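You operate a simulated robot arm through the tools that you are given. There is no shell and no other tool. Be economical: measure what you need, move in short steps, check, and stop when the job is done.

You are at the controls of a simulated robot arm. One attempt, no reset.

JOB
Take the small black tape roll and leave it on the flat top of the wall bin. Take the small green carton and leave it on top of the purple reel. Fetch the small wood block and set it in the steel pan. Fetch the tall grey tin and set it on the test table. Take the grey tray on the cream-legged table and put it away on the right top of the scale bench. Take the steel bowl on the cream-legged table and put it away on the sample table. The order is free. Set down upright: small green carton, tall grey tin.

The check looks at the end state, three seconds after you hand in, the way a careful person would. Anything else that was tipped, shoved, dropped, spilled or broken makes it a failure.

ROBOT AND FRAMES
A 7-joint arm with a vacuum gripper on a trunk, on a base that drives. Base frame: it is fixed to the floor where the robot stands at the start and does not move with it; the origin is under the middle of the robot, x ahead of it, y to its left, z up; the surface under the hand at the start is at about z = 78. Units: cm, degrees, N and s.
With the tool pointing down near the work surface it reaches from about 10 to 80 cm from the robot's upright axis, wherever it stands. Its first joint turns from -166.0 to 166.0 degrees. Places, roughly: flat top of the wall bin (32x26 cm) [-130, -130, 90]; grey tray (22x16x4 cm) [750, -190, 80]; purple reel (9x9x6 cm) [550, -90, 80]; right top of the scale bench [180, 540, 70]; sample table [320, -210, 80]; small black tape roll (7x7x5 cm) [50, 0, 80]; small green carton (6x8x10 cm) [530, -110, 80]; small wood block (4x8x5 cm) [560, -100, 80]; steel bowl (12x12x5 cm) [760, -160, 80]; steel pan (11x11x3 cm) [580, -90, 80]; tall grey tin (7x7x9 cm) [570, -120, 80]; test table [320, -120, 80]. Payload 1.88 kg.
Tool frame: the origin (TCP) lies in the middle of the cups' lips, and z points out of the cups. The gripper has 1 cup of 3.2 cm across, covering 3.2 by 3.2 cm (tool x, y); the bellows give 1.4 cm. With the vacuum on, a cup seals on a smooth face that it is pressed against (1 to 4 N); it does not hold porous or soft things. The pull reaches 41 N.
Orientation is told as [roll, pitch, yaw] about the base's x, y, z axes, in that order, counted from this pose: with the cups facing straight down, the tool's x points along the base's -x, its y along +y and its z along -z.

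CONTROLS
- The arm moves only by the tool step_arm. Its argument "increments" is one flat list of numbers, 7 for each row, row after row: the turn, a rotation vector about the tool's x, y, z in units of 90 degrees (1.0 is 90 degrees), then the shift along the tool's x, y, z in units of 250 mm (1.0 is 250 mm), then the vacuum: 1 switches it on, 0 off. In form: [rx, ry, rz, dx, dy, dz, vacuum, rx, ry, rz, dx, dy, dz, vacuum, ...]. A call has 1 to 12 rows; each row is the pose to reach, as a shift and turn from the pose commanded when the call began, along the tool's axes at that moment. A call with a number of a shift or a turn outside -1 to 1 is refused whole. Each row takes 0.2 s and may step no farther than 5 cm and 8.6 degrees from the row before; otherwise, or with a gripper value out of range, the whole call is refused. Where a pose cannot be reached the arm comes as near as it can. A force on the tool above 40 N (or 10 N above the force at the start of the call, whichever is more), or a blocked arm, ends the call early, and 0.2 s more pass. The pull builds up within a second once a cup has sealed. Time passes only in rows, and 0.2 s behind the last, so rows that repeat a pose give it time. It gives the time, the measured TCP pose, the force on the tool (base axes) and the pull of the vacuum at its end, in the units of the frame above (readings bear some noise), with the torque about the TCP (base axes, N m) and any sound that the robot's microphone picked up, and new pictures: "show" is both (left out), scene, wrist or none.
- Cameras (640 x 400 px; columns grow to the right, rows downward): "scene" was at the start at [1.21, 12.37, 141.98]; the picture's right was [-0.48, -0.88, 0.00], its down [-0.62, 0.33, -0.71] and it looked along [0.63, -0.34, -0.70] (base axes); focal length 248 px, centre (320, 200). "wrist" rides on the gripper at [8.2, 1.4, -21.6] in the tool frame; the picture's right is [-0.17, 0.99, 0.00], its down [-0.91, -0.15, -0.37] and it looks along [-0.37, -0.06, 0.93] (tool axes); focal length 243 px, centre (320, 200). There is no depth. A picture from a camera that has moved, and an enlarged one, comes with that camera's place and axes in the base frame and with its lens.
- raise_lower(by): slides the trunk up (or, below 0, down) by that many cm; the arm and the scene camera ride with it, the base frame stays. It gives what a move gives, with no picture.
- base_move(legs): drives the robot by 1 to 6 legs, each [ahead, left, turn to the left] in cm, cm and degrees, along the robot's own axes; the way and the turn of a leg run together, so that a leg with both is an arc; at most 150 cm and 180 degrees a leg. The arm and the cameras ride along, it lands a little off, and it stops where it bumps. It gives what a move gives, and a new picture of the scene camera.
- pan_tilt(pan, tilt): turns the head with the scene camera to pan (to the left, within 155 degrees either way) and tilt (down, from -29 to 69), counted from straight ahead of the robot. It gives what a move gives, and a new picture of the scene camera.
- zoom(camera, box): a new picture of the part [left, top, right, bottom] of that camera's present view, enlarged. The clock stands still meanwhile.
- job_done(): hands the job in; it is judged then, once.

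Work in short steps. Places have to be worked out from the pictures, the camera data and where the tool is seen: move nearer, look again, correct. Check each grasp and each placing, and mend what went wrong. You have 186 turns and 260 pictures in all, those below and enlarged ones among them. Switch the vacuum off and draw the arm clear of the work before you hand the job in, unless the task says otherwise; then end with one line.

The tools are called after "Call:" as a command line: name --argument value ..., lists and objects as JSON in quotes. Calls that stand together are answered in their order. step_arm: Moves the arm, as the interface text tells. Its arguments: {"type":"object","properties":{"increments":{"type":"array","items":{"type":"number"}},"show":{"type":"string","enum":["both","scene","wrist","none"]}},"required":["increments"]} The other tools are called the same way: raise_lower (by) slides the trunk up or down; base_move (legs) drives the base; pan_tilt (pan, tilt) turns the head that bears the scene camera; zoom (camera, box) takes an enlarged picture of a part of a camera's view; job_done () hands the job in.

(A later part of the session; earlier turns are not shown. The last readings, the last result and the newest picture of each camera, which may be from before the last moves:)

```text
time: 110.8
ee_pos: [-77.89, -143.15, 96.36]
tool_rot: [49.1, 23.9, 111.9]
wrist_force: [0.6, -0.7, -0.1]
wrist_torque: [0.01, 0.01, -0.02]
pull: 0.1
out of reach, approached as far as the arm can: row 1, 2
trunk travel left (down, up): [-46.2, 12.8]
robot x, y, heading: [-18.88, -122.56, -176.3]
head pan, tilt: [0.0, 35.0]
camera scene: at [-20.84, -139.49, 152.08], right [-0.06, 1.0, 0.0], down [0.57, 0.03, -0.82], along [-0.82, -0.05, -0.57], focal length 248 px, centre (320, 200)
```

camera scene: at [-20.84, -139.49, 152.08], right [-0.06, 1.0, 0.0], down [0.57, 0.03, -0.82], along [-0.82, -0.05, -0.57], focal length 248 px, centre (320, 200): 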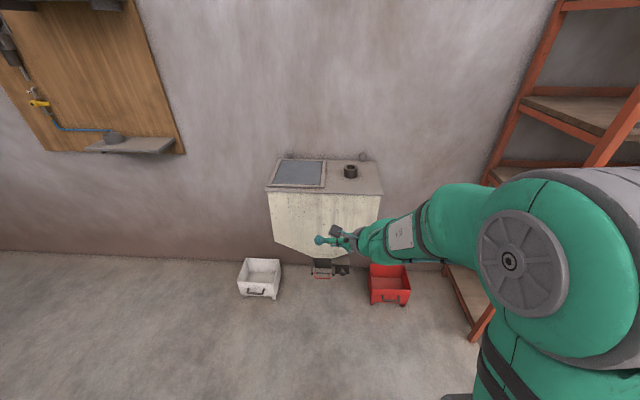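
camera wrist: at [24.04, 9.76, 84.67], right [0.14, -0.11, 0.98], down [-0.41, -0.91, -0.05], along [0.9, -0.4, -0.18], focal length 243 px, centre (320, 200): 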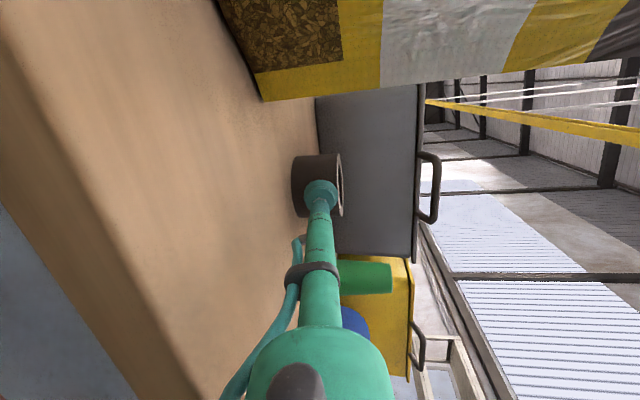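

Reached. I swing further left past the forearm's direction.

Call:
step_arm --increments '[0.047, 0.069, 0, 0.1, -0.069, -0.044, 0, 0.094, 0.139, 0, 0.2, -0.137, -0.088, 0, 0.142, 0.208, 0, 0.302, -0.206, -0.132, 0, 0.189, 0.278, 0, 0.403, -0.274, -0.176, 0, 0.236, 0.347, 0, 0.504, -0.343, -0.22, 0, 0.236, 0.347, 0, 0.504, -0.343, -0.22, 0]' --show "scene"

```text
time: 112.2
ee_pos: [-64.22, -151.55, 98.65]
tool_rot: [43.5, 46.0, 139.1]
wrist_force: [-0.8, -0.3, -0.5]
wrist_torque: [0.0, -0.01, 0.03]
pull: 0.1
trunk travel left (down, up): [-46.2, 12.8]
robot x, y, heading: [-19.12, -122.76, -176.7]
head pan, tilt: [0.0, 35.0]
camera scene: at [-20.85, -139.49, 152.08], right [-0.06, 1.0, 0.0], down [0.57, 0.03, -0.82], along [-0.82, -0.05, -0.57], focal length 248 px, centre (320, 200)
```

scene: 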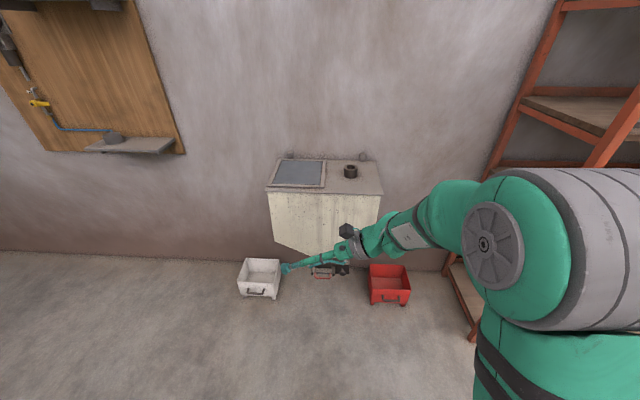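

No limits met. Now I swing the tool from left toward down.

Call:
step_arm --increments '[0.045, -0.064, 0, -0.09, -0.065, -0.043, 0, 0.09, -0.128, 0, -0.18, -0.13, -0.086, 0, 0.135, -0.19, 0, -0.275, -0.195, -0.129, 0, 0.18, -0.255, 0, -0.37, -0.26, -0.171, 0, 0.226, -0.319, 0, -0.46, -0.325, -0.214, 0, 0.271, -0.383, 0, -0.55, -0.39, -0.257, 0, 0.271, -0.383, 0, -0.55, -0.39, -0.257, 0]' --show "scene"

```text
time: 113.8
ee_pos: [-62.72, -137.54, 87.27]
tool_rot: [9.1, 14.8, 121.7]
wrist_force: [0.2, 0.3, 0.4]
wrist_torque: [0.01, 0.03, -0.02]
pull: 0.0
trunk travel left (down, up): [-46.2, 12.8]
robot x, y, heading: [-18.98, -122.71, -176.7]
head pan, tilt: [0.0, 35.0]
camera scene: at [-20.84, -139.5, 152.08], right [-0.06, 1.0, 0.0], down [0.57, 0.03, -0.82], along [-0.82, -0.05, -0.57], focal length 248 px, centre (320, 200)
```

scene: 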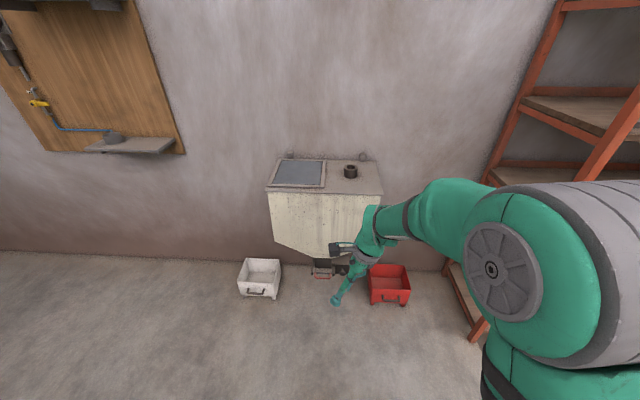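

Unflipped. Now I straighten to vertical, then turn the yaw back to the robot's forward frame while lifting to a carry height.

Call:
step_arm --increments '[0.05, -0.08, 0, 0, 0, 0, 0, 0.101, -0.164, 0, 0, 0, 0, 0, 0.101, -0.164, 0, 0, 0, 0, 0]' --show "none"

Call:
step_arm --increments '[0, 0, -0.085, -0.07, -0.026, -0.075, 0, 0, 0, -0.17, -0.14, -0.052, -0.15, 0, 0, 0, -0.255, -0.21, -0.078, -0.225, 0, 0, 0, -0.34, -0.28, -0.104, -0.3, 0, 0, 0, -0.425, -0.35, -0.13, -0.375, 0, 0, 0, -0.51, -0.42, -0.156, -0.45, 0, 0, 0, -0.6, -0.5, -0.182, -0.525, 0, 0, 0, -0.685, -0.57, -0.21, -0.6, 0, 0, 0, -0.685, -0.57, -0.21, -0.6, 0]' --show "scene"

```text
refused: row 2 steps farther than a row can; nothing moved
```

```text
time: 115.8
ee_pos: [-65.36, -118.34, 97.13]
tool_rot: [17.5, -0.7, -177.9]
wrist_force: [-0.2, 1.2, 1.0]
wrist_torque: [-0.03, 0.0, -0.04]
pull: 0.0
trunk travel left (down, up): [-46.2, 12.8]
robot x, y, heading: [-19.28, -122.64, -176.3]
head pan, tilt: [0.0, 35.0]
camera scene: at [-20.84, -139.47, 152.08], right [-0.06, 1.0, 0.0], down [0.57, 0.03, -0.82], along [-0.82, -0.05, -0.57], focal length 248 px, centre (320, 200)
```

scene: 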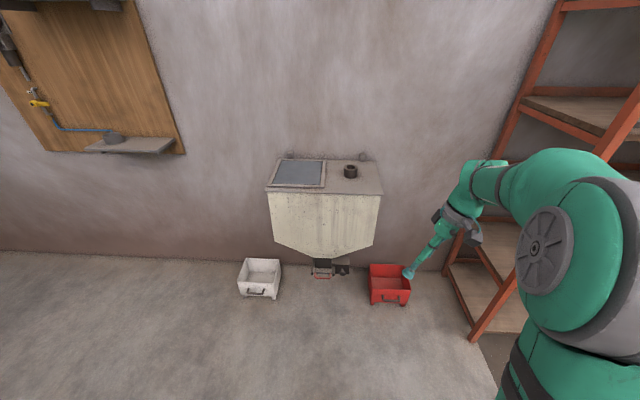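

I correct the remaining 17.5° tilt and lift a bit.

Call:
step_arm --increments '[0.07, 0, 0, 0, 0, -0.06, 0, 0.13, 0, 0, 0, 0, -0.12, 0, 0.194, 0.008, 0, 0, 0, -0.2, 0, 0.194, 0.008, 0, 0, 0, -0.2, 0]' --show "both"

```text
time: 116.8
ee_pos: [-65.46, -117.15, 102.11]
tool_rot: [0.0, -0.1, -177.9]
wrist_force: [0.9, 0.1, -0.3]
wrist_torque: [0.02, 0.0, 0.01]
pull: 0.1
trunk travel left (down, up): [-46.2, 12.8]
robot x, y, heading: [-19.27, -122.49, -176.6]
head pan, tilt: [0.0, 35.0]
camera scene: at [-20.83, -139.5, 152.08], right [-0.06, 1.0, 0.0], down [0.57, 0.03, -0.82], along [-0.82, -0.05, -0.57], focal length 248 px, centre (320, 200)
camera wrist: at [-57.31, -118.13, 123.46], right [-0.13, -0.99, 0.0], down [-0.92, 0.12, 0.37], along [-0.37, 0.05, -0.93], focal length 243 px, centre (320, 200)
```

scene: 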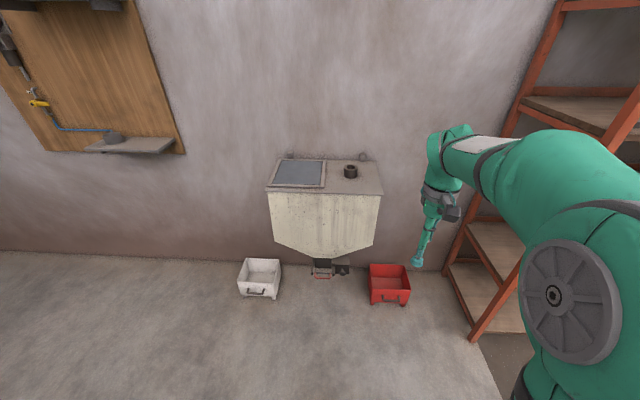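
wrist: 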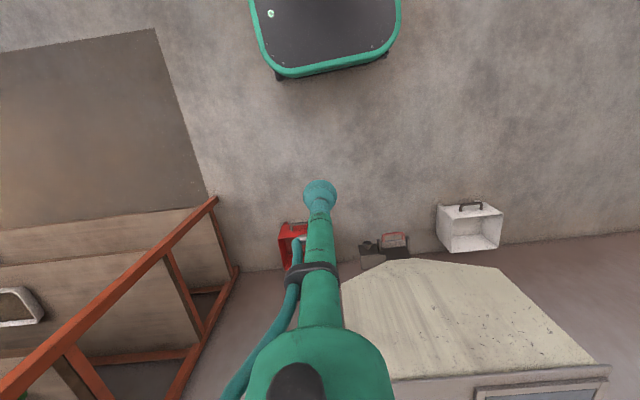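

The tool is cleanly down again. I turn around to face +x and look at the way to the benches.

Call:
base_move --legs '[[0, 0, 177]]'

Call:
pan_tilt --pan 0 --tilt 15

```text
time: 124.6
ee_pos: [27.67, -127.3, 101.99]
tool_rot: [-0.1, -0.1, 3.7]
wrist_force: [0.3, 1.3, 0.4]
wrist_torque: [0.0, 0.01, 0.01]
pull: 0.0
trunk travel left (down, up): [-46.2, 12.8]
robot x, y, heading: [-19.03, -122.97, 5.0]
head pan, tilt: [0.0, 35.0]
camera scene: at [-17.62, -106.4, 152.08], right [0.09, -1.0, 0.0], down [-0.57, -0.05, -0.82], along [0.82, 0.07, -0.57], focal length 248 px, centre (320, 200)
```

scene: 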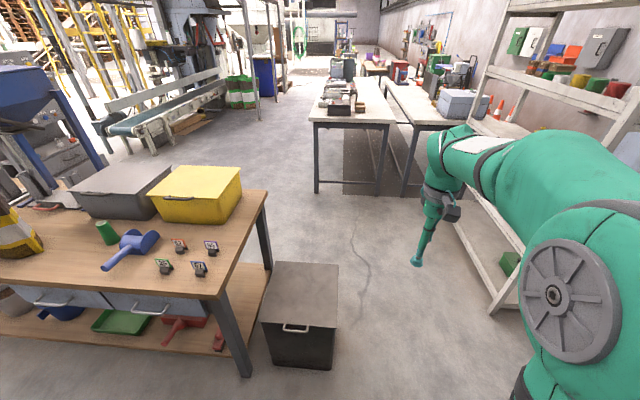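

```text
time: 125.5
ee_pos: [27.61, -127.46, 102.02]
tool_rot: [-0.1, -0.1, 3.7]
wrist_force: [-0.1, -0.5, 0.0]
wrist_torque: [0.0, 0.04, 0.03]
pull: 0.1
trunk travel left (down, up): [-46.2, 12.8]
robot x, y, heading: [-18.86, -122.8, 5.1]
head pan, tilt: [0.0, 15.0]
camera scene: at [-17.09, -106.35, 155.27], right [0.09, -1.0, 0.0], down [-0.26, -0.02, -0.97], along [0.96, 0.08, -0.26], focal length 248 px, centre (320, 200)
```

scene: 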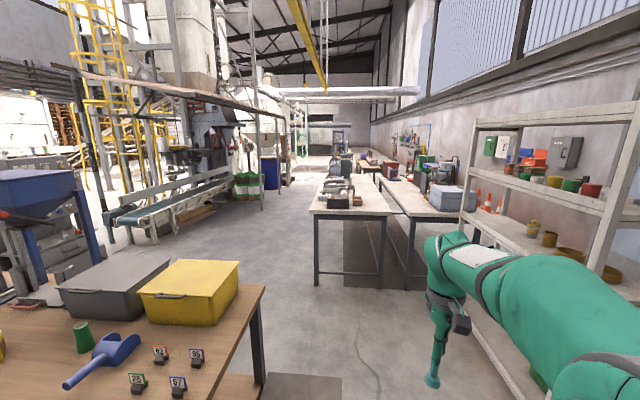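

The corridor between the dark cabinet (to y≈-111) and the rack (y≈-219) is centred at y≈-165; past it, the aisle left of the benches is free. I drive there in legs.

Call:
base_move --legs '[[0, 0, -5], [0, -42, 0], [145, 0, 0], [0, 135, 0]]'

```text
time: 141.9
ee_pos: [175.48, -36.67, 101.92]
tool_rot: [-0.2, -0.1, -2.2]
wrist_force: [-0.3, -0.1, 0.7]
wrist_torque: [0.0, -0.01, -0.03]
pull: 0.1
trunk travel left (down, up): [-46.2, 12.8]
robot x, y, heading: [129.63, -27.72, -1.0]
head pan, tilt: [0.0, 15.0]
camera scene: at [133.18, -11.34, 155.28], right [-0.01, -1.0, 0.0], down [-0.26, 0.0, -0.97], along [0.97, -0.01, -0.26], focal length 248 px, centre (320, 200)
```

scene: 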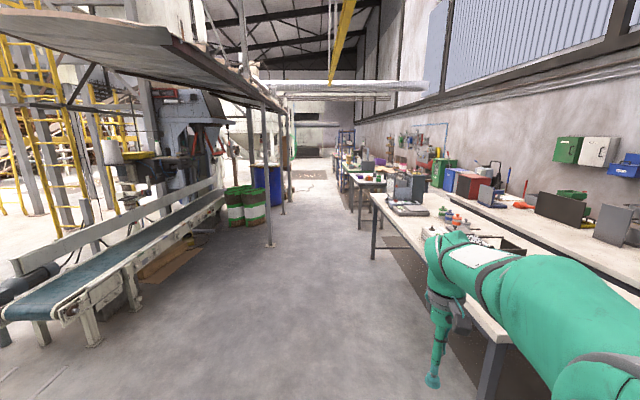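

The aisle is clear ahead, tables on the right. I drive on to about x = 430 and look to the right.

Call:
base_move --legs '[[150, 0, 1], [150, 0, 0]]'

Call:
pan_tilt --pan -35 --tilt 20

```text
time: 156.6
ee_pos: [481.64, -28.23, 102.02]
tool_rot: [-0.2, -0.1, 0.1]
wrist_force: [0.6, -0.1, 0.2]
wrist_torque: [-0.01, 0.0, -0.03]
pull: 0.0
trunk travel left (down, up): [-46.2, 12.8]
robot x, y, heading: [435.46, -20.52, 1.3]
head pan, tilt: [0.0, 15.0]
camera scene: at [438.3, -4.5, 155.28], right [0.02, -1.0, 0.0], down [-0.26, -0.01, -0.97], along [0.97, 0.02, -0.26], focal length 248 px, centre (320, 200)
```

scene: 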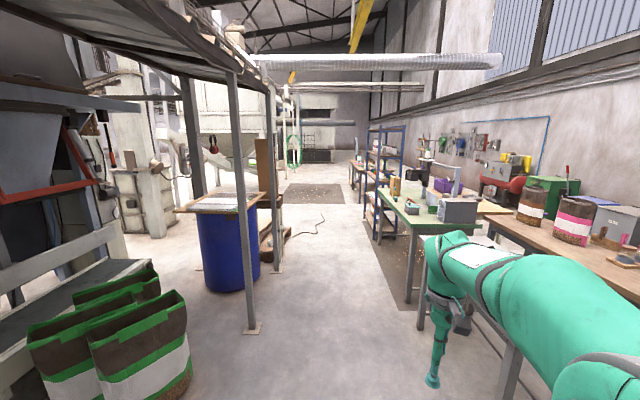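

```text
time: 157.7
ee_pos: [481.56, -28.44, 102.05]
tool_rot: [-0.1, 0.1, 0.0]
wrist_force: [0.4, -0.1, 1.0]
wrist_torque: [0.03, -0.01, -0.03]
pull: 0.0
trunk travel left (down, up): [-46.2, 12.8]
robot x, y, heading: [435.31, -20.85, 1.3]
head pan, tilt: [-35.0, 20.0]
camera scene: at [436.72, -9.87, 154.47], right [-0.55, -0.83, 0.0], down [-0.28, 0.19, -0.94], along [0.78, -0.52, -0.34], focal length 248 px, centre (320, 200)
```

scene: 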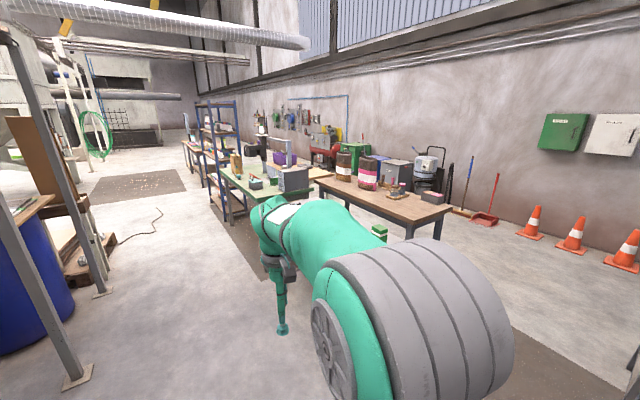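

The arm hides the nearer table. I move ahead 80 cm and look straight right.

Call:
base_move --legs '[[60, 0, 0]]'

Call:
pan_tilt --pan -75 --tilt 30

```text
time: 161.0
ee_pos: [539.81, -27.59, 101.93]
tool_rot: [-0.1, 0.1, -0.4]
wrist_force: [0.2, -0.6, 0.2]
wrist_torque: [-0.02, 0.0, 0.0]
pull: 0.1
trunk travel left (down, up): [-46.2, 12.8]
robot x, y, heading: [493.74, -19.75, 0.8]
head pan, tilt: [-35.0, 20.0]
camera scene: at [495.21, -8.8, 154.46], right [-0.56, -0.83, 0.0], down [-0.28, 0.19, -0.94], along [0.78, -0.53, -0.34], focal length 248 px, centre (320, 200)
```

scene: 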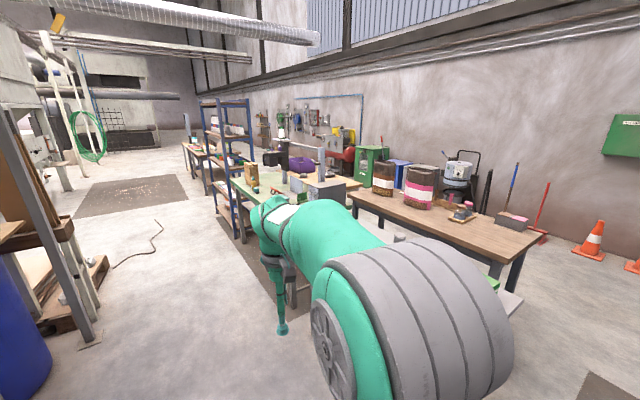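

```text
time: 162.0
ee_pos: [539.88, -27.59, 102.04]
tool_rot: [0.0, 0.0, -0.4]
wrist_force: [-1.4, -0.5, -0.3]
wrist_torque: [-0.01, -0.02, -0.02]
pull: 0.0
trunk travel left (down, up): [-46.2, 12.8]
robot x, y, heading: [493.73, -19.7, 0.7]
head pan, tilt: [-75.0, 30.0]
camera scene: at [489.98, -12.27, 152.86], right [-0.96, -0.27, 0.0], down [-0.14, 0.48, -0.87], along [0.24, -0.83, -0.5], focal length 248 px, centre (320, 200)
```

scene: 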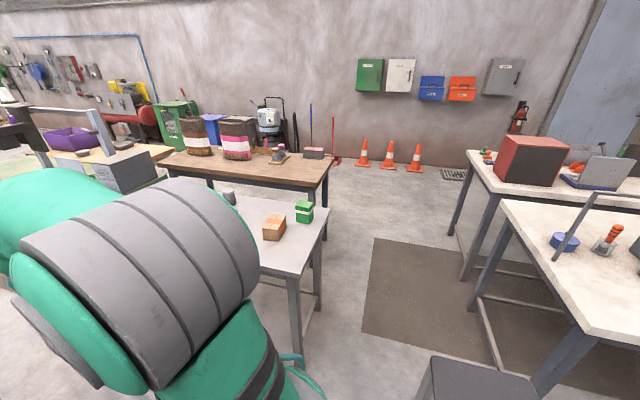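

The near table carries the green carton, an orange block and more; its front edge is at y≈-77. I drive ahead 60 cm and turn right to face it.

Call:
base_move --legs '[[60, 0, 0], [0, 0, -90]]'

Call:
pan_tilt --pan 0 --tilt 45

Call:
zoom --camera "wrist" --box '[0, 0, 640, 400]'

```text
time: 169.2
ee_pos: [543.6, -65.06, 101.99]
tool_rot: [0.0, 0.0, -90.4]
wrist_force: [-0.7, 0.6, 0.1]
wrist_torque: [0.0, -0.01, 0.03]
pull: 0.1
trunk travel left (down, up): [-46.2, 12.8]
robot x, y, heading: [551.36, -18.71, -89.0]
head pan, tilt: [-75.0, 30.0]
camera scene: at [559.1, -15.18, 152.86], right [-0.27, 0.96, 0.0], down [0.48, 0.14, -0.87], along [-0.83, -0.24, -0.5], focal length 248 px, centre (320, 200)
```

scene: 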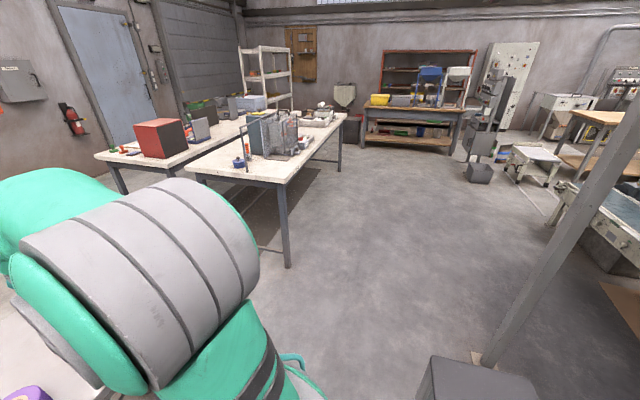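

```text
time: 170.6
ee_pos: [543.56, -65.03, 102.09]
tool_rot: [-0.1, 0.0, -90.4]
wrist_force: [0.5, 0.5, 0.5]
wrist_torque: [-0.01, 0.01, 0.01]
pull: 0.1
trunk travel left (down, up): [-46.2, 12.8]
robot x, y, heading: [551.54, -19.1, -89.0]
head pan, tilt: [0.0, 45.0]
camera scene: at [567.92, -20.85, 150.6], right [-1.0, -0.01, 0.0], down [-0.01, 0.71, -0.71], along [0.01, -0.71, -0.71], focal length 248 px, centre (320, 200)
```

scene: 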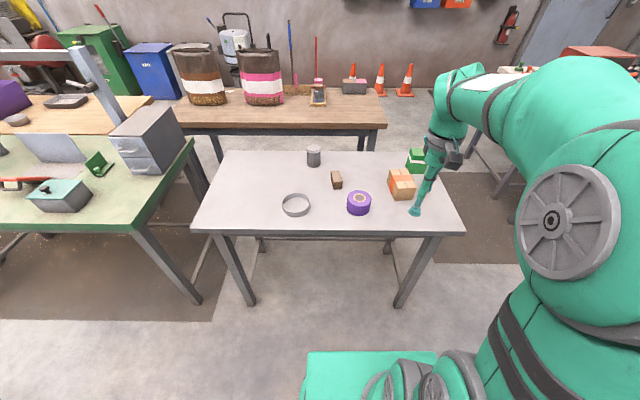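

```text
1.00 times, centred on (320, 200) of wrist (not enlarged: the box is as wide or as high as the picture)
camera zoom: at [545.02, -56.73, 123.44], right [0.98, -0.17, 0.0], down [-0.16, -0.91, 0.37], along [-0.07, -0.37, -0.93], focal length 243 px, centre (320, 200)
```

zoom: 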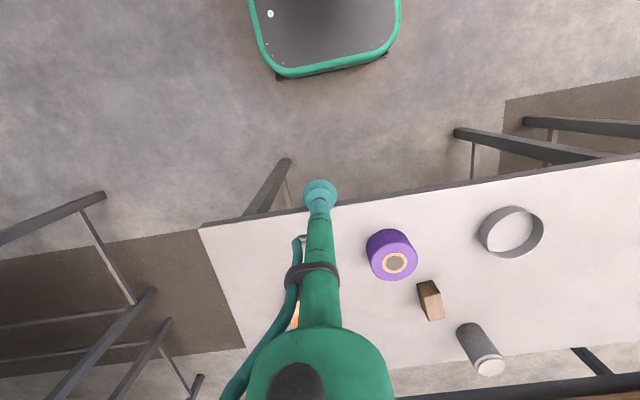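

I zoom on the table items to measure them.

Call:
zoom --camera "scene" --box '[260, 130, 450, 249]'

```text
3.36 times, centred on (355, 190) of scene
camera zoom: at [567.92, -20.85, 150.6], right [-1.0, -0.01, 0.0], down [-0.01, 0.71, -0.71], along [0.01, -0.71, -0.71], focal length 834 px, centre (202, 235)
```

zoom: 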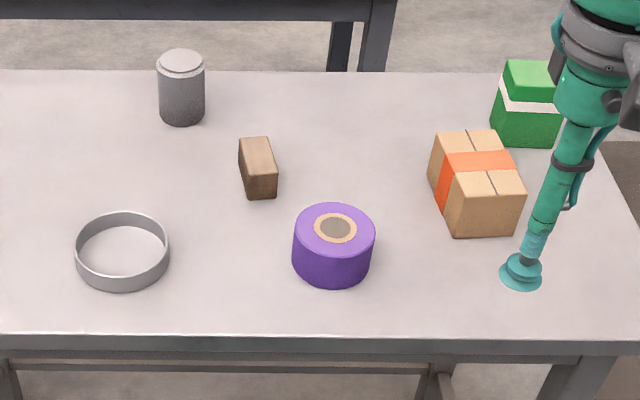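

Positions: tin (572,-118), block (562,-104), carton (526,-113), reel (553,-89), pan (578,-89). I drive 20 cm closer.

Call:
base_move --legs '[[20, 0, -1]]'

```text
time: 172.2
ee_pos: [542.84, -85.21, 101.89]
tool_rot: [0.0, 0.0, -91.5]
wrist_force: [0.0, 0.2, 0.2]
wrist_torque: [-0.01, -0.03, -0.01]
pull: 0.1
trunk travel left (down, up): [-46.2, 12.8]
robot x, y, heading: [551.81, -39.3, -90.3]
head pan, tilt: [0.0, 45.0]
camera scene: at [567.98, -41.52, 150.6], right [-1.0, 0.0, 0.0], down [0.0, 0.71, -0.71], along [0.0, -0.71, -0.71], focal length 248 px, centre (320, 200)
```

scene: 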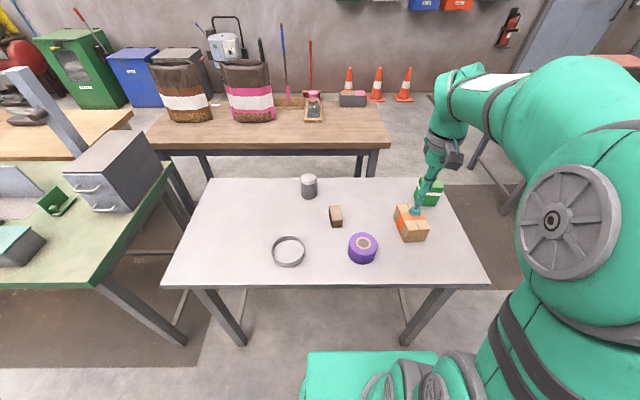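

I move above the block.

Call:
step_arm --increments '[0, 0, 0, -0.125, 0.131, 0.04, 0, 0, 0, 0, -0.25, 0.263, 0.08, 0, 0, 0, 0, -0.375, 0.395, 0.12, 0, 0, 0, 0, -0.5, 0.527, 0.16, 0, 0, 0, 0, -0.625, 0.658, 0.2, 0, 0, 0, 0, -0.75, 0.79, 0.24, 0, 0, 0, 0, -0.75, 0.79, 0.24, 0]' --show "both"

```text
time: 173.8
ee_pos: [562.13, -104.72, 95.91]
tool_rot: [-0.1, 0.0, -91.7]
wrist_force: [0.3, 0.2, -0.3]
wrist_torque: [0.01, 0.04, 0.02]
pull: 0.1
trunk travel left (down, up): [-46.2, 12.8]
robot x, y, heading: [551.18, -39.33, -90.2]
head pan, tilt: [0.0, 45.0]
camera scene: at [568.01, -41.56, 150.59], right [-1.0, 0.0, 0.0], down [0.0, 0.71, -0.71], along [0.0, -0.71, -0.71], focal length 248 px, centre (320, 200)
camera wrist: at [563.78, -96.46, 117.37], right [0.98, -0.19, 0.0], down [-0.18, -0.91, 0.37], along [-0.07, -0.37, -0.93], focal length 243 px, centre (320, 200)
```

scene: 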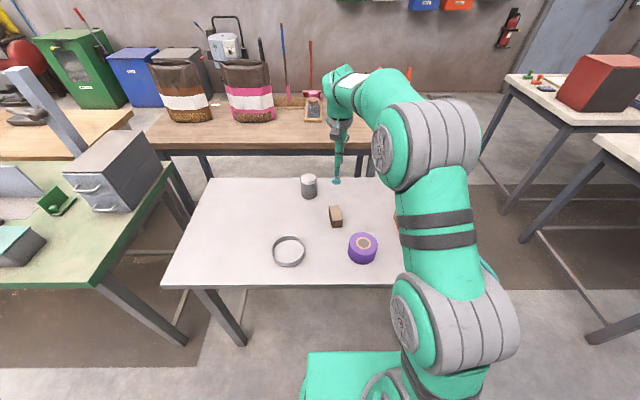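
wrist: 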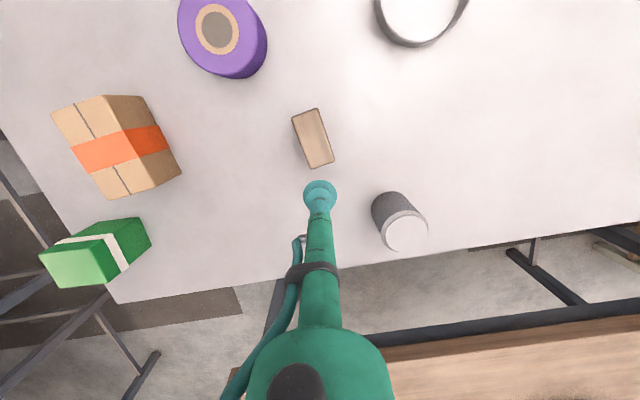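

The block top is at about (562.1, -100.8). I move over it and descend to 1 cm above with vacuum on.

Call:
step_arm --increments '[0, 0, 0, 0.08, 0, 0.1, 1, 0, 0, 0, 0.158, 0, 0.26, 1, 0, 0, 0, 0.158, 0, 0.4, 1, 0, 0, 0, 0.158, 0, 0.47, 1, 0, 0, 0, 0.158, 0, 0.47, 1]' --show "wrist"

```text
time: 175.0
ee_pos: [562.04, -100.49, 84.32]
tool_rot: [-0.1, -0.2, -91.5]
wrist_force: [-0.7, 0.3, 10.1]
wrist_torque: [-0.05, 0.01, 0.02]
pull: 40.2
trunk travel left (down, up): [-46.2, 12.8]
robot x, y, heading: [551.82, -39.53, -90.2]
head pan, tilt: [0.0, 45.0]
camera wrist: at [563.54, -92.11, 105.81], right [0.98, -0.19, 0.0], down [-0.18, -0.91, 0.38], along [-0.07, -0.37, -0.93], focal length 243 px, centre (320, 200)
```

wrist: 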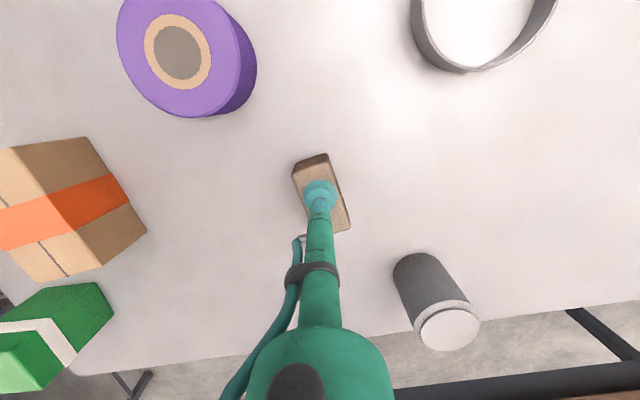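

Sealed on the block (surface ~2 cm higher than assumed, so table z≈80). I lift 10 cm and look at the pan.

Call:
step_arm --increments '[0, 0, 0, 0, 0, -0.12, 1, 0, 0, 0, 0, 0, -0.26, 1, 0, 0, 0, 0.1, 0.15, -0.36, 1, 0, 0, 0, 0.2, 0.3, -0.44, 1, 0, 0, 0, 0.3, 0.45, -0.44, 1, 0, 0, 0, 0.3, 0.45, -0.44, 1]' --show "both"

```text
refused: row 3 steps farther than a row can; nothing moved
```

Call:
step_arm --increments '[0, 0, 0, 0, 0, -0.12, 1, 0, 0, 0, 0, 0, -0.26, 1, 0, 0, 0, 0.06, 0.09, -0.36, 1, 0, 0, 0, 0.14, 0.21, -0.42, 1, 0, 0, 0, 0.22, 0.33, -0.44, 1, 0, 0, 0, 0.3, 0.45, -0.44, 1, 0, 0, 0, 0.3, 0.45, -0.44, 1]' --show "both"

```text
time: 176.6
ee_pos: [573.43, -93.27, 95.54]
tool_rot: [-0.1, 0.0, -91.5]
wrist_force: [0.1, -0.8, -0.4]
wrist_torque: [-0.02, 0.0, 0.01]
pull: 40.5
trunk travel left (down, up): [-46.2, 12.8]
robot x, y, heading: [551.87, -39.38, -90.4]
head pan, tilt: [0.0, 45.0]
camera scene: at [568.0, -41.5, 150.6], right [-1.0, 0.0, 0.0], down [0.0, 0.71, -0.71], along [0.0, -0.71, -0.71], focal length 248 px, centre (320, 200)
camera wrist: at [575.06, -85.17, 116.97], right [0.98, -0.19, 0.0], down [-0.18, -0.91, 0.37], along [-0.07, -0.37, -0.93], focal length 243 px, centre (320, 200)
```

scene: 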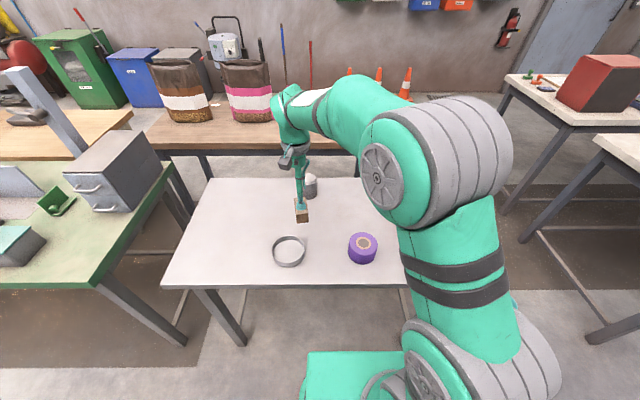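
wrist: 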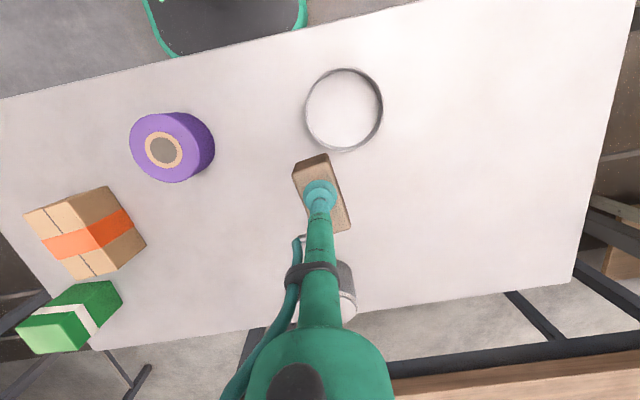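

Pan centre is about (578, -86.7). I move over it, then lower to just above the floor of the pan.

Call:
step_arm --increments '[0, 0, 0, 0.134, 0.088, 0, 1, 0, 0, 0, 0.268, 0.177, 0, 1, 0, 0, 0, 0.268, 0.177, 0.12, 1, 0, 0, 0, 0.268, 0.177, 0.22, 1, 0, 0, 0, 0.268, 0.177, 0.22, 1]' --show "both"

Call:
zoom --camera "scene" --box '[240, 190, 340, 290]'

```text
time: 177.8
ee_pos: [578.31, -86.97, 89.63]
tool_rot: [0.0, 0.0, -91.6]
wrist_force: [-0.4, -0.1, -0.8]
wrist_torque: [0.0, 0.01, 0.01]
pull: 40.7
trunk travel left (down, up): [-46.2, 12.8]
robot x, y, heading: [551.81, -39.43, -90.4]
head pan, tilt: [0.0, 45.0]
camera scene: at [567.99, -41.53, 150.6], right [-1.0, 0.0, 0.0], down [0.0, 0.71, -0.71], along [0.0, -0.71, -0.71], focal length 248 px, centre (320, 200)
camera wrist: at [579.82, -78.66, 111.07], right [0.98, -0.19, 0.0], down [-0.18, -0.91, 0.37], along [-0.07, -0.37, -0.93], focal length 243 px, centre (320, 200)
```

scene: 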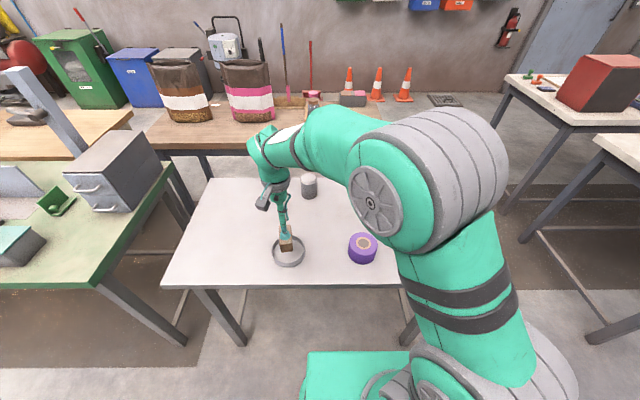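
wrist: 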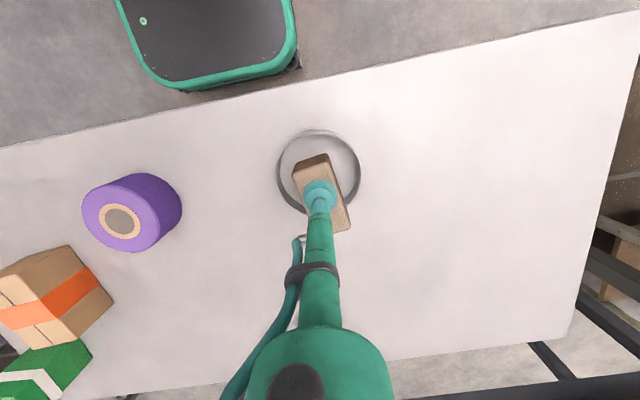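

```text
4.00 times, centred on (290, 240) of scene
camera zoom: at [567.99, -41.53, 150.6], right [-1.0, 0.0, 0.0], down [0.0, 0.71, -0.71], along [0.0, -0.71, -0.71], focal length 993 px, centre (440, 40)
```

zoom: 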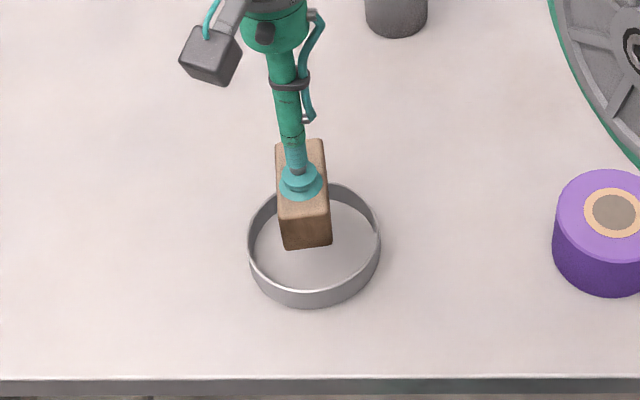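

Aligned within half a centimetre. I lower 3.3 cm then creep to contact.

Call:
step_arm --increments '[0, 0, 0, 0.015, -0.005, 0.07, 1, 0, 0, 0, 0.015, -0.005, 0.13, 1, 0, 0, 0, 0.015, -0.005, 0.15, 1, 0, 0, 0, 0.015, -0.005, 0.165, 1, 0, 0, 0, 0.015, -0.005, 0.165, 1]' --show "none"

Call:
zoom --camera "scene" --box '[240, 190, 340, 290]'

```text
time: 179.0
ee_pos: [578.16, -86.44, 85.65]
tool_rot: [0.0, 0.0, -91.5]
wrist_force: [1.1, -0.3, -1.1]
wrist_torque: [0.02, 0.01, 0.0]
pull: 40.6
trunk travel left (down, up): [-46.2, 12.8]
robot x, y, heading: [551.37, -39.21, -90.6]
head pan, tilt: [0.0, 45.0]
```

```text
4.00 times, centred on (290, 240) of scene
camera zoom: at [567.99, -41.52, 150.6], right [-1.0, 0.0, 0.0], down [0.0, 0.71, -0.71], along [0.0, -0.71, -0.71], focal length 993 px, centre (440, 40)
```

zoom: 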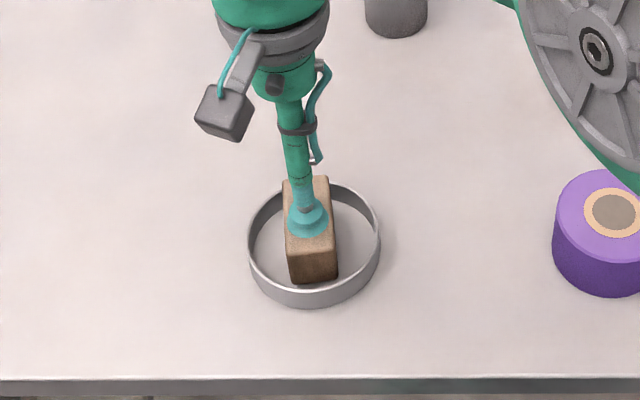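

Inside the rim, nearly at the bottom. I creep to contact, then release and lift.

Call:
step_arm --increments '[0, 0, 0, 0, 0, 0.012, 1, 0, 0, 0, 0, 0, 0.024, 1, 0, 0, 0, 0, 0, 0.024, 1]' --show "none"

```text
time: 179.8
ee_pos: [578.11, -86.25, 84.88]
tool_rot: [-0.2, -0.1, -91.5]
wrist_force: [0.3, -0.9, -0.8]
wrist_torque: [0.01, -0.02, -0.01]
pull: 41.0
trunk travel left (down, up): [-46.2, 12.8]
robot x, y, heading: [551.62, -39.27, -90.3]
head pan, tilt: [0.0, 45.0]
```

Call:
step_arm --increments '[0, 0, 0, 0, 0, 0.01, 1, 0, 0, 0, 0, 0, 0.02, 1, 0, 0, 0, 0, 0, 0.028, 1, 0, 0, 0, 0, 0, 0.028, 1]' --show "none"

```text
time: 180.8
ee_pos: [578.01, -86.36, 84.62]
tool_rot: [0.0, -0.3, -91.6]
wrist_force: [-0.4, 2.2, 28.3]
wrist_torque: [-0.07, 0.02, -0.02]
pull: 41.1
trunk travel left (down, up): [-46.2, 12.8]
robot x, y, heading: [551.65, -39.55, -90.3]
head pan, tilt: [0.0, 45.0]
```

Contact is firm (28 N); I release with a tiny lift, then rise.

Call:
step_arm --increments '[0, 0, 0, 0, 0, -0.01, 0, 0, 0, 0, 0, 0, -0.01, 0, 0, 0, 0, 0, 0, -0.01, 0, 0, 0, 0, 0, 0, -0.01, 0, 0, 0, 0, 0, 0, -0.03, 0, 0, 0, 0, 0, 0, -0.15, 0, 0, 0, 0, 0, 0, -0.3, 0, 0, 0, 0, 0, 0, -0.48, 0, 0, 0, 0, -0.12, 0, -0.6, 0, 0, 0, 0, -0.12, 0, -0.6, 0]' --show "both"

```text
time: 183.0
ee_pos: [578.09, -89.23, 99.49]
tool_rot: [0.0, 0.1, -91.5]
wrist_force: [-0.2, -0.3, 0.0]
wrist_torque: [0.02, 0.0, -0.01]
pull: 0.1
trunk travel left (down, up): [-46.2, 12.8]
robot x, y, heading: [551.42, -39.08, -90.3]
head pan, tilt: [0.0, 45.0]
camera scene: at [567.99, -41.55, 150.6], right [-1.0, 0.0, 0.0], down [0.0, 0.71, -0.71], along [0.0, -0.71, -0.71], focal length 248 px, centre (320, 200)
camera wrist: at [579.65, -81.09, 120.9], right [0.98, -0.19, 0.0], down [-0.18, -0.91, 0.37], along [-0.07, -0.37, -0.93], focal length 243 px, centre (320, 200)
```

scene: 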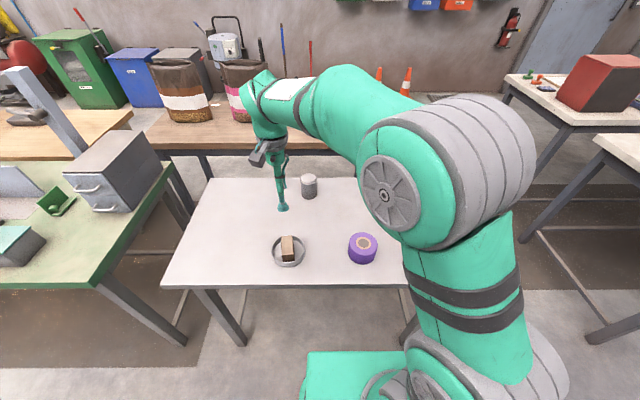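
wrist: 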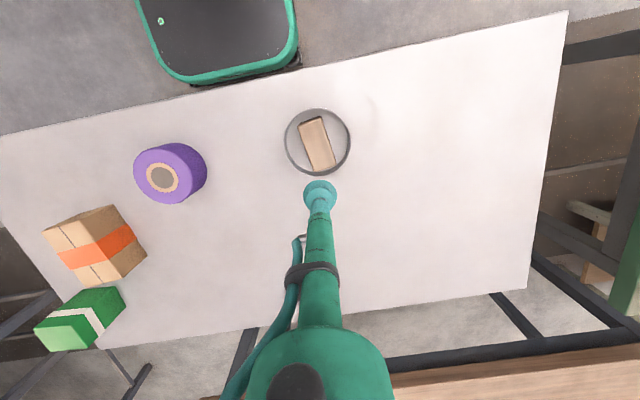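

The block lies in the pan. Next the carton: I go above it at about (528,-109) in two calls, staying high.

Call:
step_arm --increments '[0, 0, 0, -0.02, -0.16, -0.06, 0, 0, 0, 0, -0.04, -0.32, -0.12, 0, 0, 0, 0, -0.06, -0.48, -0.18, 0, 0, 0, 0, -0.08, -0.64, -0.2, 0, 0, 0, 0, -0.1, -0.8, -0.2, 0, 0, 0, 0, -0.12, -0.98, -0.2, 0]' --show "none"

Call:
step_arm --increments '[0, 0, 0, -0.1, -0.16, 0, 0, 0, 0, 0, -0.2, -0.32, 0, 0, 0, 0, 0, -0.3, -0.48, 0, 0, 0, 0, 0, -0.4, -0.64, 0, 0, 0, 0, 0, -0.5, -0.8, 0, 0, 0, 0, 0, -0.56, -0.96, 0, 0, 0, 0, 0, -0.56, -0.96, 0, 0]' --show "both"

```text
time: 184.4
ee_pos: [553.45, -91.55, 104.38]
tool_rot: [-0.2, 0.0, -91.5]
wrist_force: [-0.7, -0.6, -0.1]
wrist_torque: [-0.01, 0.0, -0.02]
pull: 0.1
trunk travel left (down, up): [-46.2, 12.8]
robot x, y, heading: [551.63, -39.39, -90.3]
head pan, tilt: [0.0, 45.0]
```

```text
time: 186.0
ee_pos: [528.68, -104.87, 104.47]
tool_rot: [-0.1, 0.0, -91.5]
wrist_force: [0.0, -0.4, 0.0]
wrist_torque: [0.02, 0.01, 0.02]
pull: 0.0
trunk travel left (down, up): [-46.2, 12.8]
robot x, y, heading: [551.39, -39.13, -90.2]
head pan, tilt: [0.0, 45.0]
camera scene: at [567.95, -41.54, 150.6], right [-1.0, 0.0, 0.0], down [0.0, 0.71, -0.71], along [0.0, -0.71, -0.71], focal length 248 px, centre (320, 200)
camera wrist: at [530.28, -96.69, 125.89], right [0.98, -0.19, 0.0], down [-0.18, -0.91, 0.37], along [-0.07, -0.37, -0.93], focal length 243 px, centre (320, 200)
```

scene: 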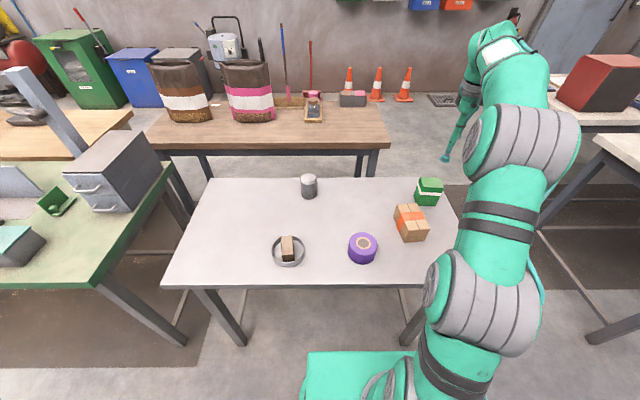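
wrist: 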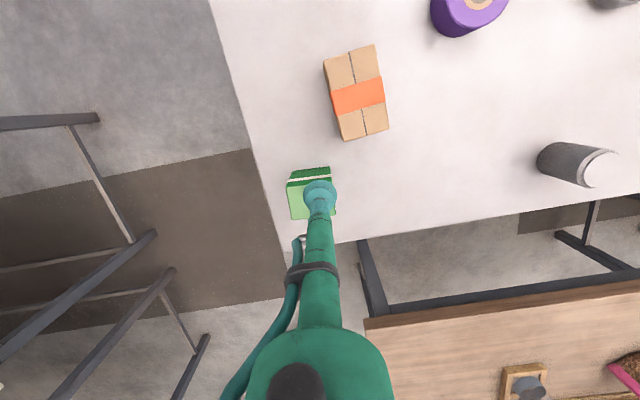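

I zoom both views on the carton.

Call:
zoom --camera "wrist" --box '[260, 140, 380, 240]'

Call:
zoom --camera "scene" --box '[330, 160, 450, 270]'

```text
4.00 times, centred on (320, 190) of wrist
camera zoom: at [530.28, -96.69, 125.89], right [0.98, -0.19, 0.0], down [-0.18, -0.91, 0.37], along [-0.07, -0.37, -0.93], focal length 970 px, centre (320, 240)
```

zoom: 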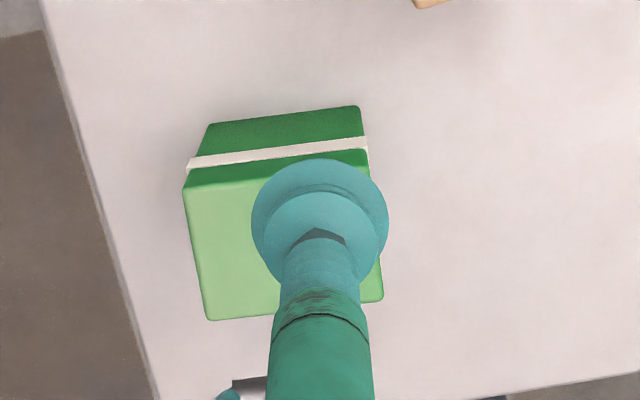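

```text
3.64 times, centred on (390, 215) of scene
camera zoom: at [567.95, -41.54, 150.6], right [-1.0, 0.0, 0.0], down [0.0, 0.71, -0.71], along [0.0, -0.71, -0.71], focal length 903 px, centre (66, 146)
```

zoom: 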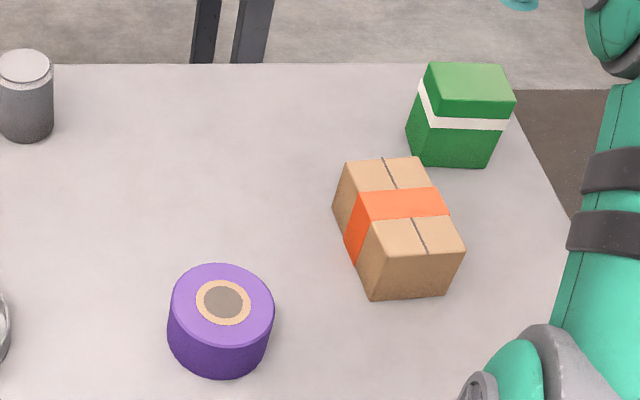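

Carton top centre is about (526.4,-110.9,90). I move over and descend to 1.2 cm above it.

Call:
step_arm --increments '[0, 0, 0, -0.12, -0.043, 0.08, 1, 0, 0, 0, -0.24, -0.086, 0.18, 1, 0, 0, 0, -0.24, -0.086, 0.34, 1, 0, 0, 0, -0.24, -0.086, 0.48, 1, 0, 0, 0, -0.24, -0.086, 0.54, 1, 0, 0, 0, -0.24, -0.086, 0.54, 1]' --show "both"

```text
time: 187.4
ee_pos: [526.85, -110.99, 90.77]
tool_rot: [0.0, -0.1, -91.5]
wrist_force: [-0.2, -0.2, 0.1]
wrist_torque: [0.01, 0.0, -0.01]
pull: 0.0
trunk travel left (down, up): [-46.2, 12.8]
robot x, y, heading: [551.25, -38.93, -90.4]
head pan, tilt: [0.0, 45.0]
camera scene: at [567.98, -41.54, 150.6], right [-1.0, 0.0, 0.0], down [0.0, 0.71, -0.71], along [0.0, -0.71, -0.71], focal length 248 px, centre (320, 200)
camera wrist: at [528.36, -102.82, 112.27], right [0.98, -0.19, 0.0], down [-0.18, -0.91, 0.37], along [-0.07, -0.37, -0.93], focal length 243 px, centre (320, 200)
```

scene: 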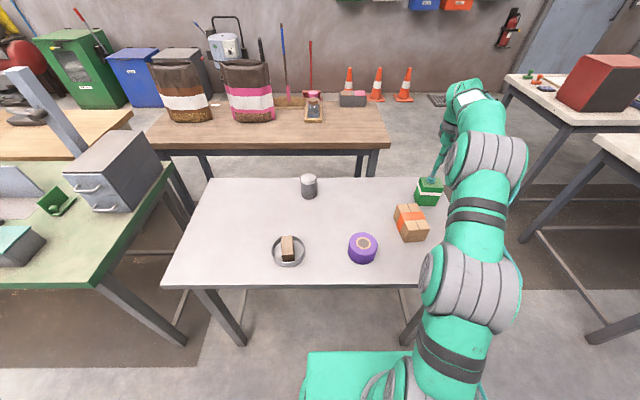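
wrist: 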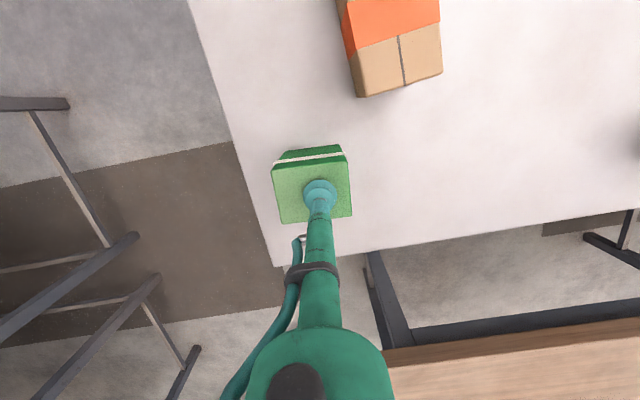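

Well centred on the carton. I creep down to seal.

Call:
step_arm --increments '[0, 0, 0, 0, 0, 0.012, 1, 0, 0, 0, 0, 0, 0.024, 1, 0, 0, 0, 0, 0, 0.034, 1, 0, 0, 0, 0, 0, 0.034, 1, 0, 0, 0, 0, 0, 0.034, 1]' --show "none"

```text
time: 188.6
ee_pos: [526.84, -110.95, 89.97]
tool_rot: [-0.1, 0.0, -91.5]
wrist_force: [0.3, 1.7, 3.9]
wrist_torque: [-0.01, 0.03, -0.05]
pull: 41.1
trunk travel left (down, up): [-46.2, 12.8]
robot x, y, heading: [551.78, -39.31, -90.3]
head pan, tilt: [0.0, 45.0]
```

Sealed. I lift 17 cm and carry the carton toward the reel (554.4, -86.9).

Call:
step_arm --increments '[0, 0, 0, 0, 0, -0.1, 1, 0, 0, 0, 0, 0, -0.25, 1, 0, 0, 0, 0, 0, -0.42, 1, 0, 0, 0, 0, 0, -0.58, 1, 0, 0, 0, 0.09, 0.1, -0.68, 1, 0, 0, 0, 0.2, 0.22, -0.68, 1, 0, 0, 0, 0.32, 0.35, -0.68, 1, 0, 0, 0, 0.44, 0.48, -0.68, 1, 0, 0, 0, 0.56, 0.61, -0.68, 1, 0, 0, 0, 0.68, 0.74, -0.68, 1, 0, 0, 0, 0.8, 0.87, -0.68, 1, 0, 0, 0, 0.9, 0.98, -0.68, 1]' --show "none"

Call:
step_arm --increments '[0, 0, 0, 0.044, 0.05, 0, 1, 0, 0, 0, 0.088, 0.1, 0.08, 1, 0, 0, 0, 0.088, 0.1, 0.16, 1, 0, 0, 0, 0.088, 0.1, 0.16, 1]' --show "both"

Call:
zoom --camera "scene" --box '[300, 160, 420, 270]'

```text
time: 191.2
ee_pos: [551.45, -88.86, 107.12]
tool_rot: [-0.2, -0.1, -91.5]
wrist_force: [1.0, -0.1, -0.5]
wrist_torque: [0.02, -0.06, 0.03]
pull: 40.6
trunk travel left (down, up): [-46.2, 12.8]
robot x, y, heading: [551.91, -39.13, -90.2]
head pan, tilt: [0.0, 45.0]
```

```text
time: 192.2
ee_pos: [554.25, -87.07, 102.85]
tool_rot: [0.1, 0.0, -91.5]
wrist_force: [0.4, -0.4, -2.1]
wrist_torque: [0.03, 0.01, 0.02]
pull: 40.8
trunk travel left (down, up): [-46.2, 12.8]
robot x, y, heading: [551.95, -39.26, -90.3]
head pan, tilt: [0.0, 45.0]
camera scene: at [567.98, -41.53, 150.6], right [-1.0, 0.0, 0.0], down [0.0, 0.71, -0.71], along [0.0, -0.71, -0.71], focal length 248 px, centre (320, 200)
camera wrist: at [555.81, -78.78, 124.29], right [0.98, -0.19, 0.0], down [-0.18, -0.91, 0.37], along [-0.07, -0.37, -0.93], focal length 243 px, centre (320, 200)
```

scene: 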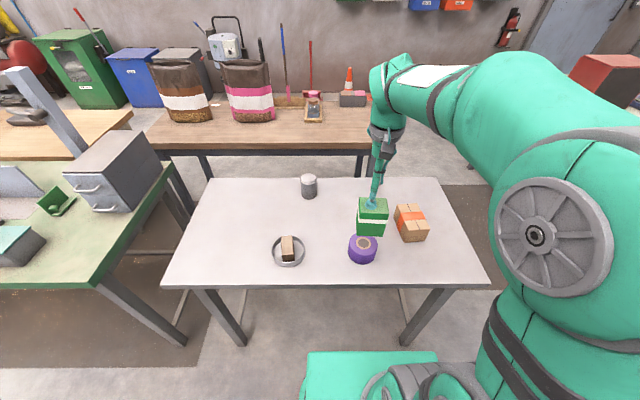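
wrist: 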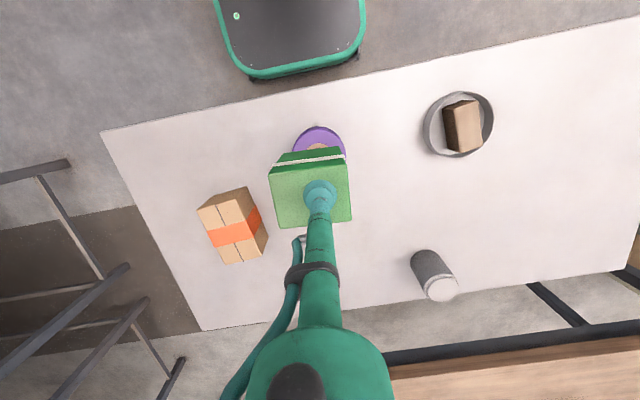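

```text
3.64 times, centred on (360, 215) of scene
camera zoom: at [567.98, -41.53, 150.6], right [-1.0, 0.0, 0.0], down [0.0, 0.71, -0.71], along [0.0, -0.71, -0.71], focal length 903 px, centre (174, 146)
```

zoom: 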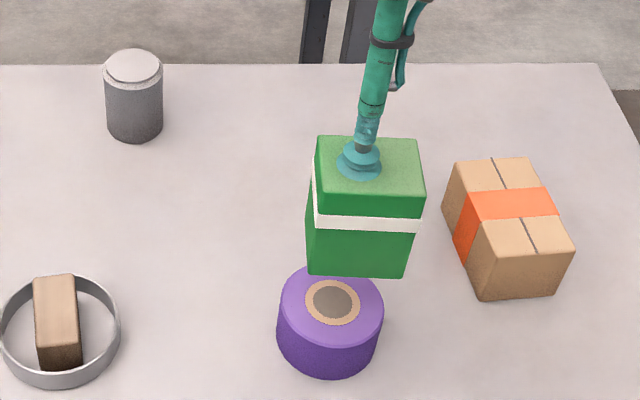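

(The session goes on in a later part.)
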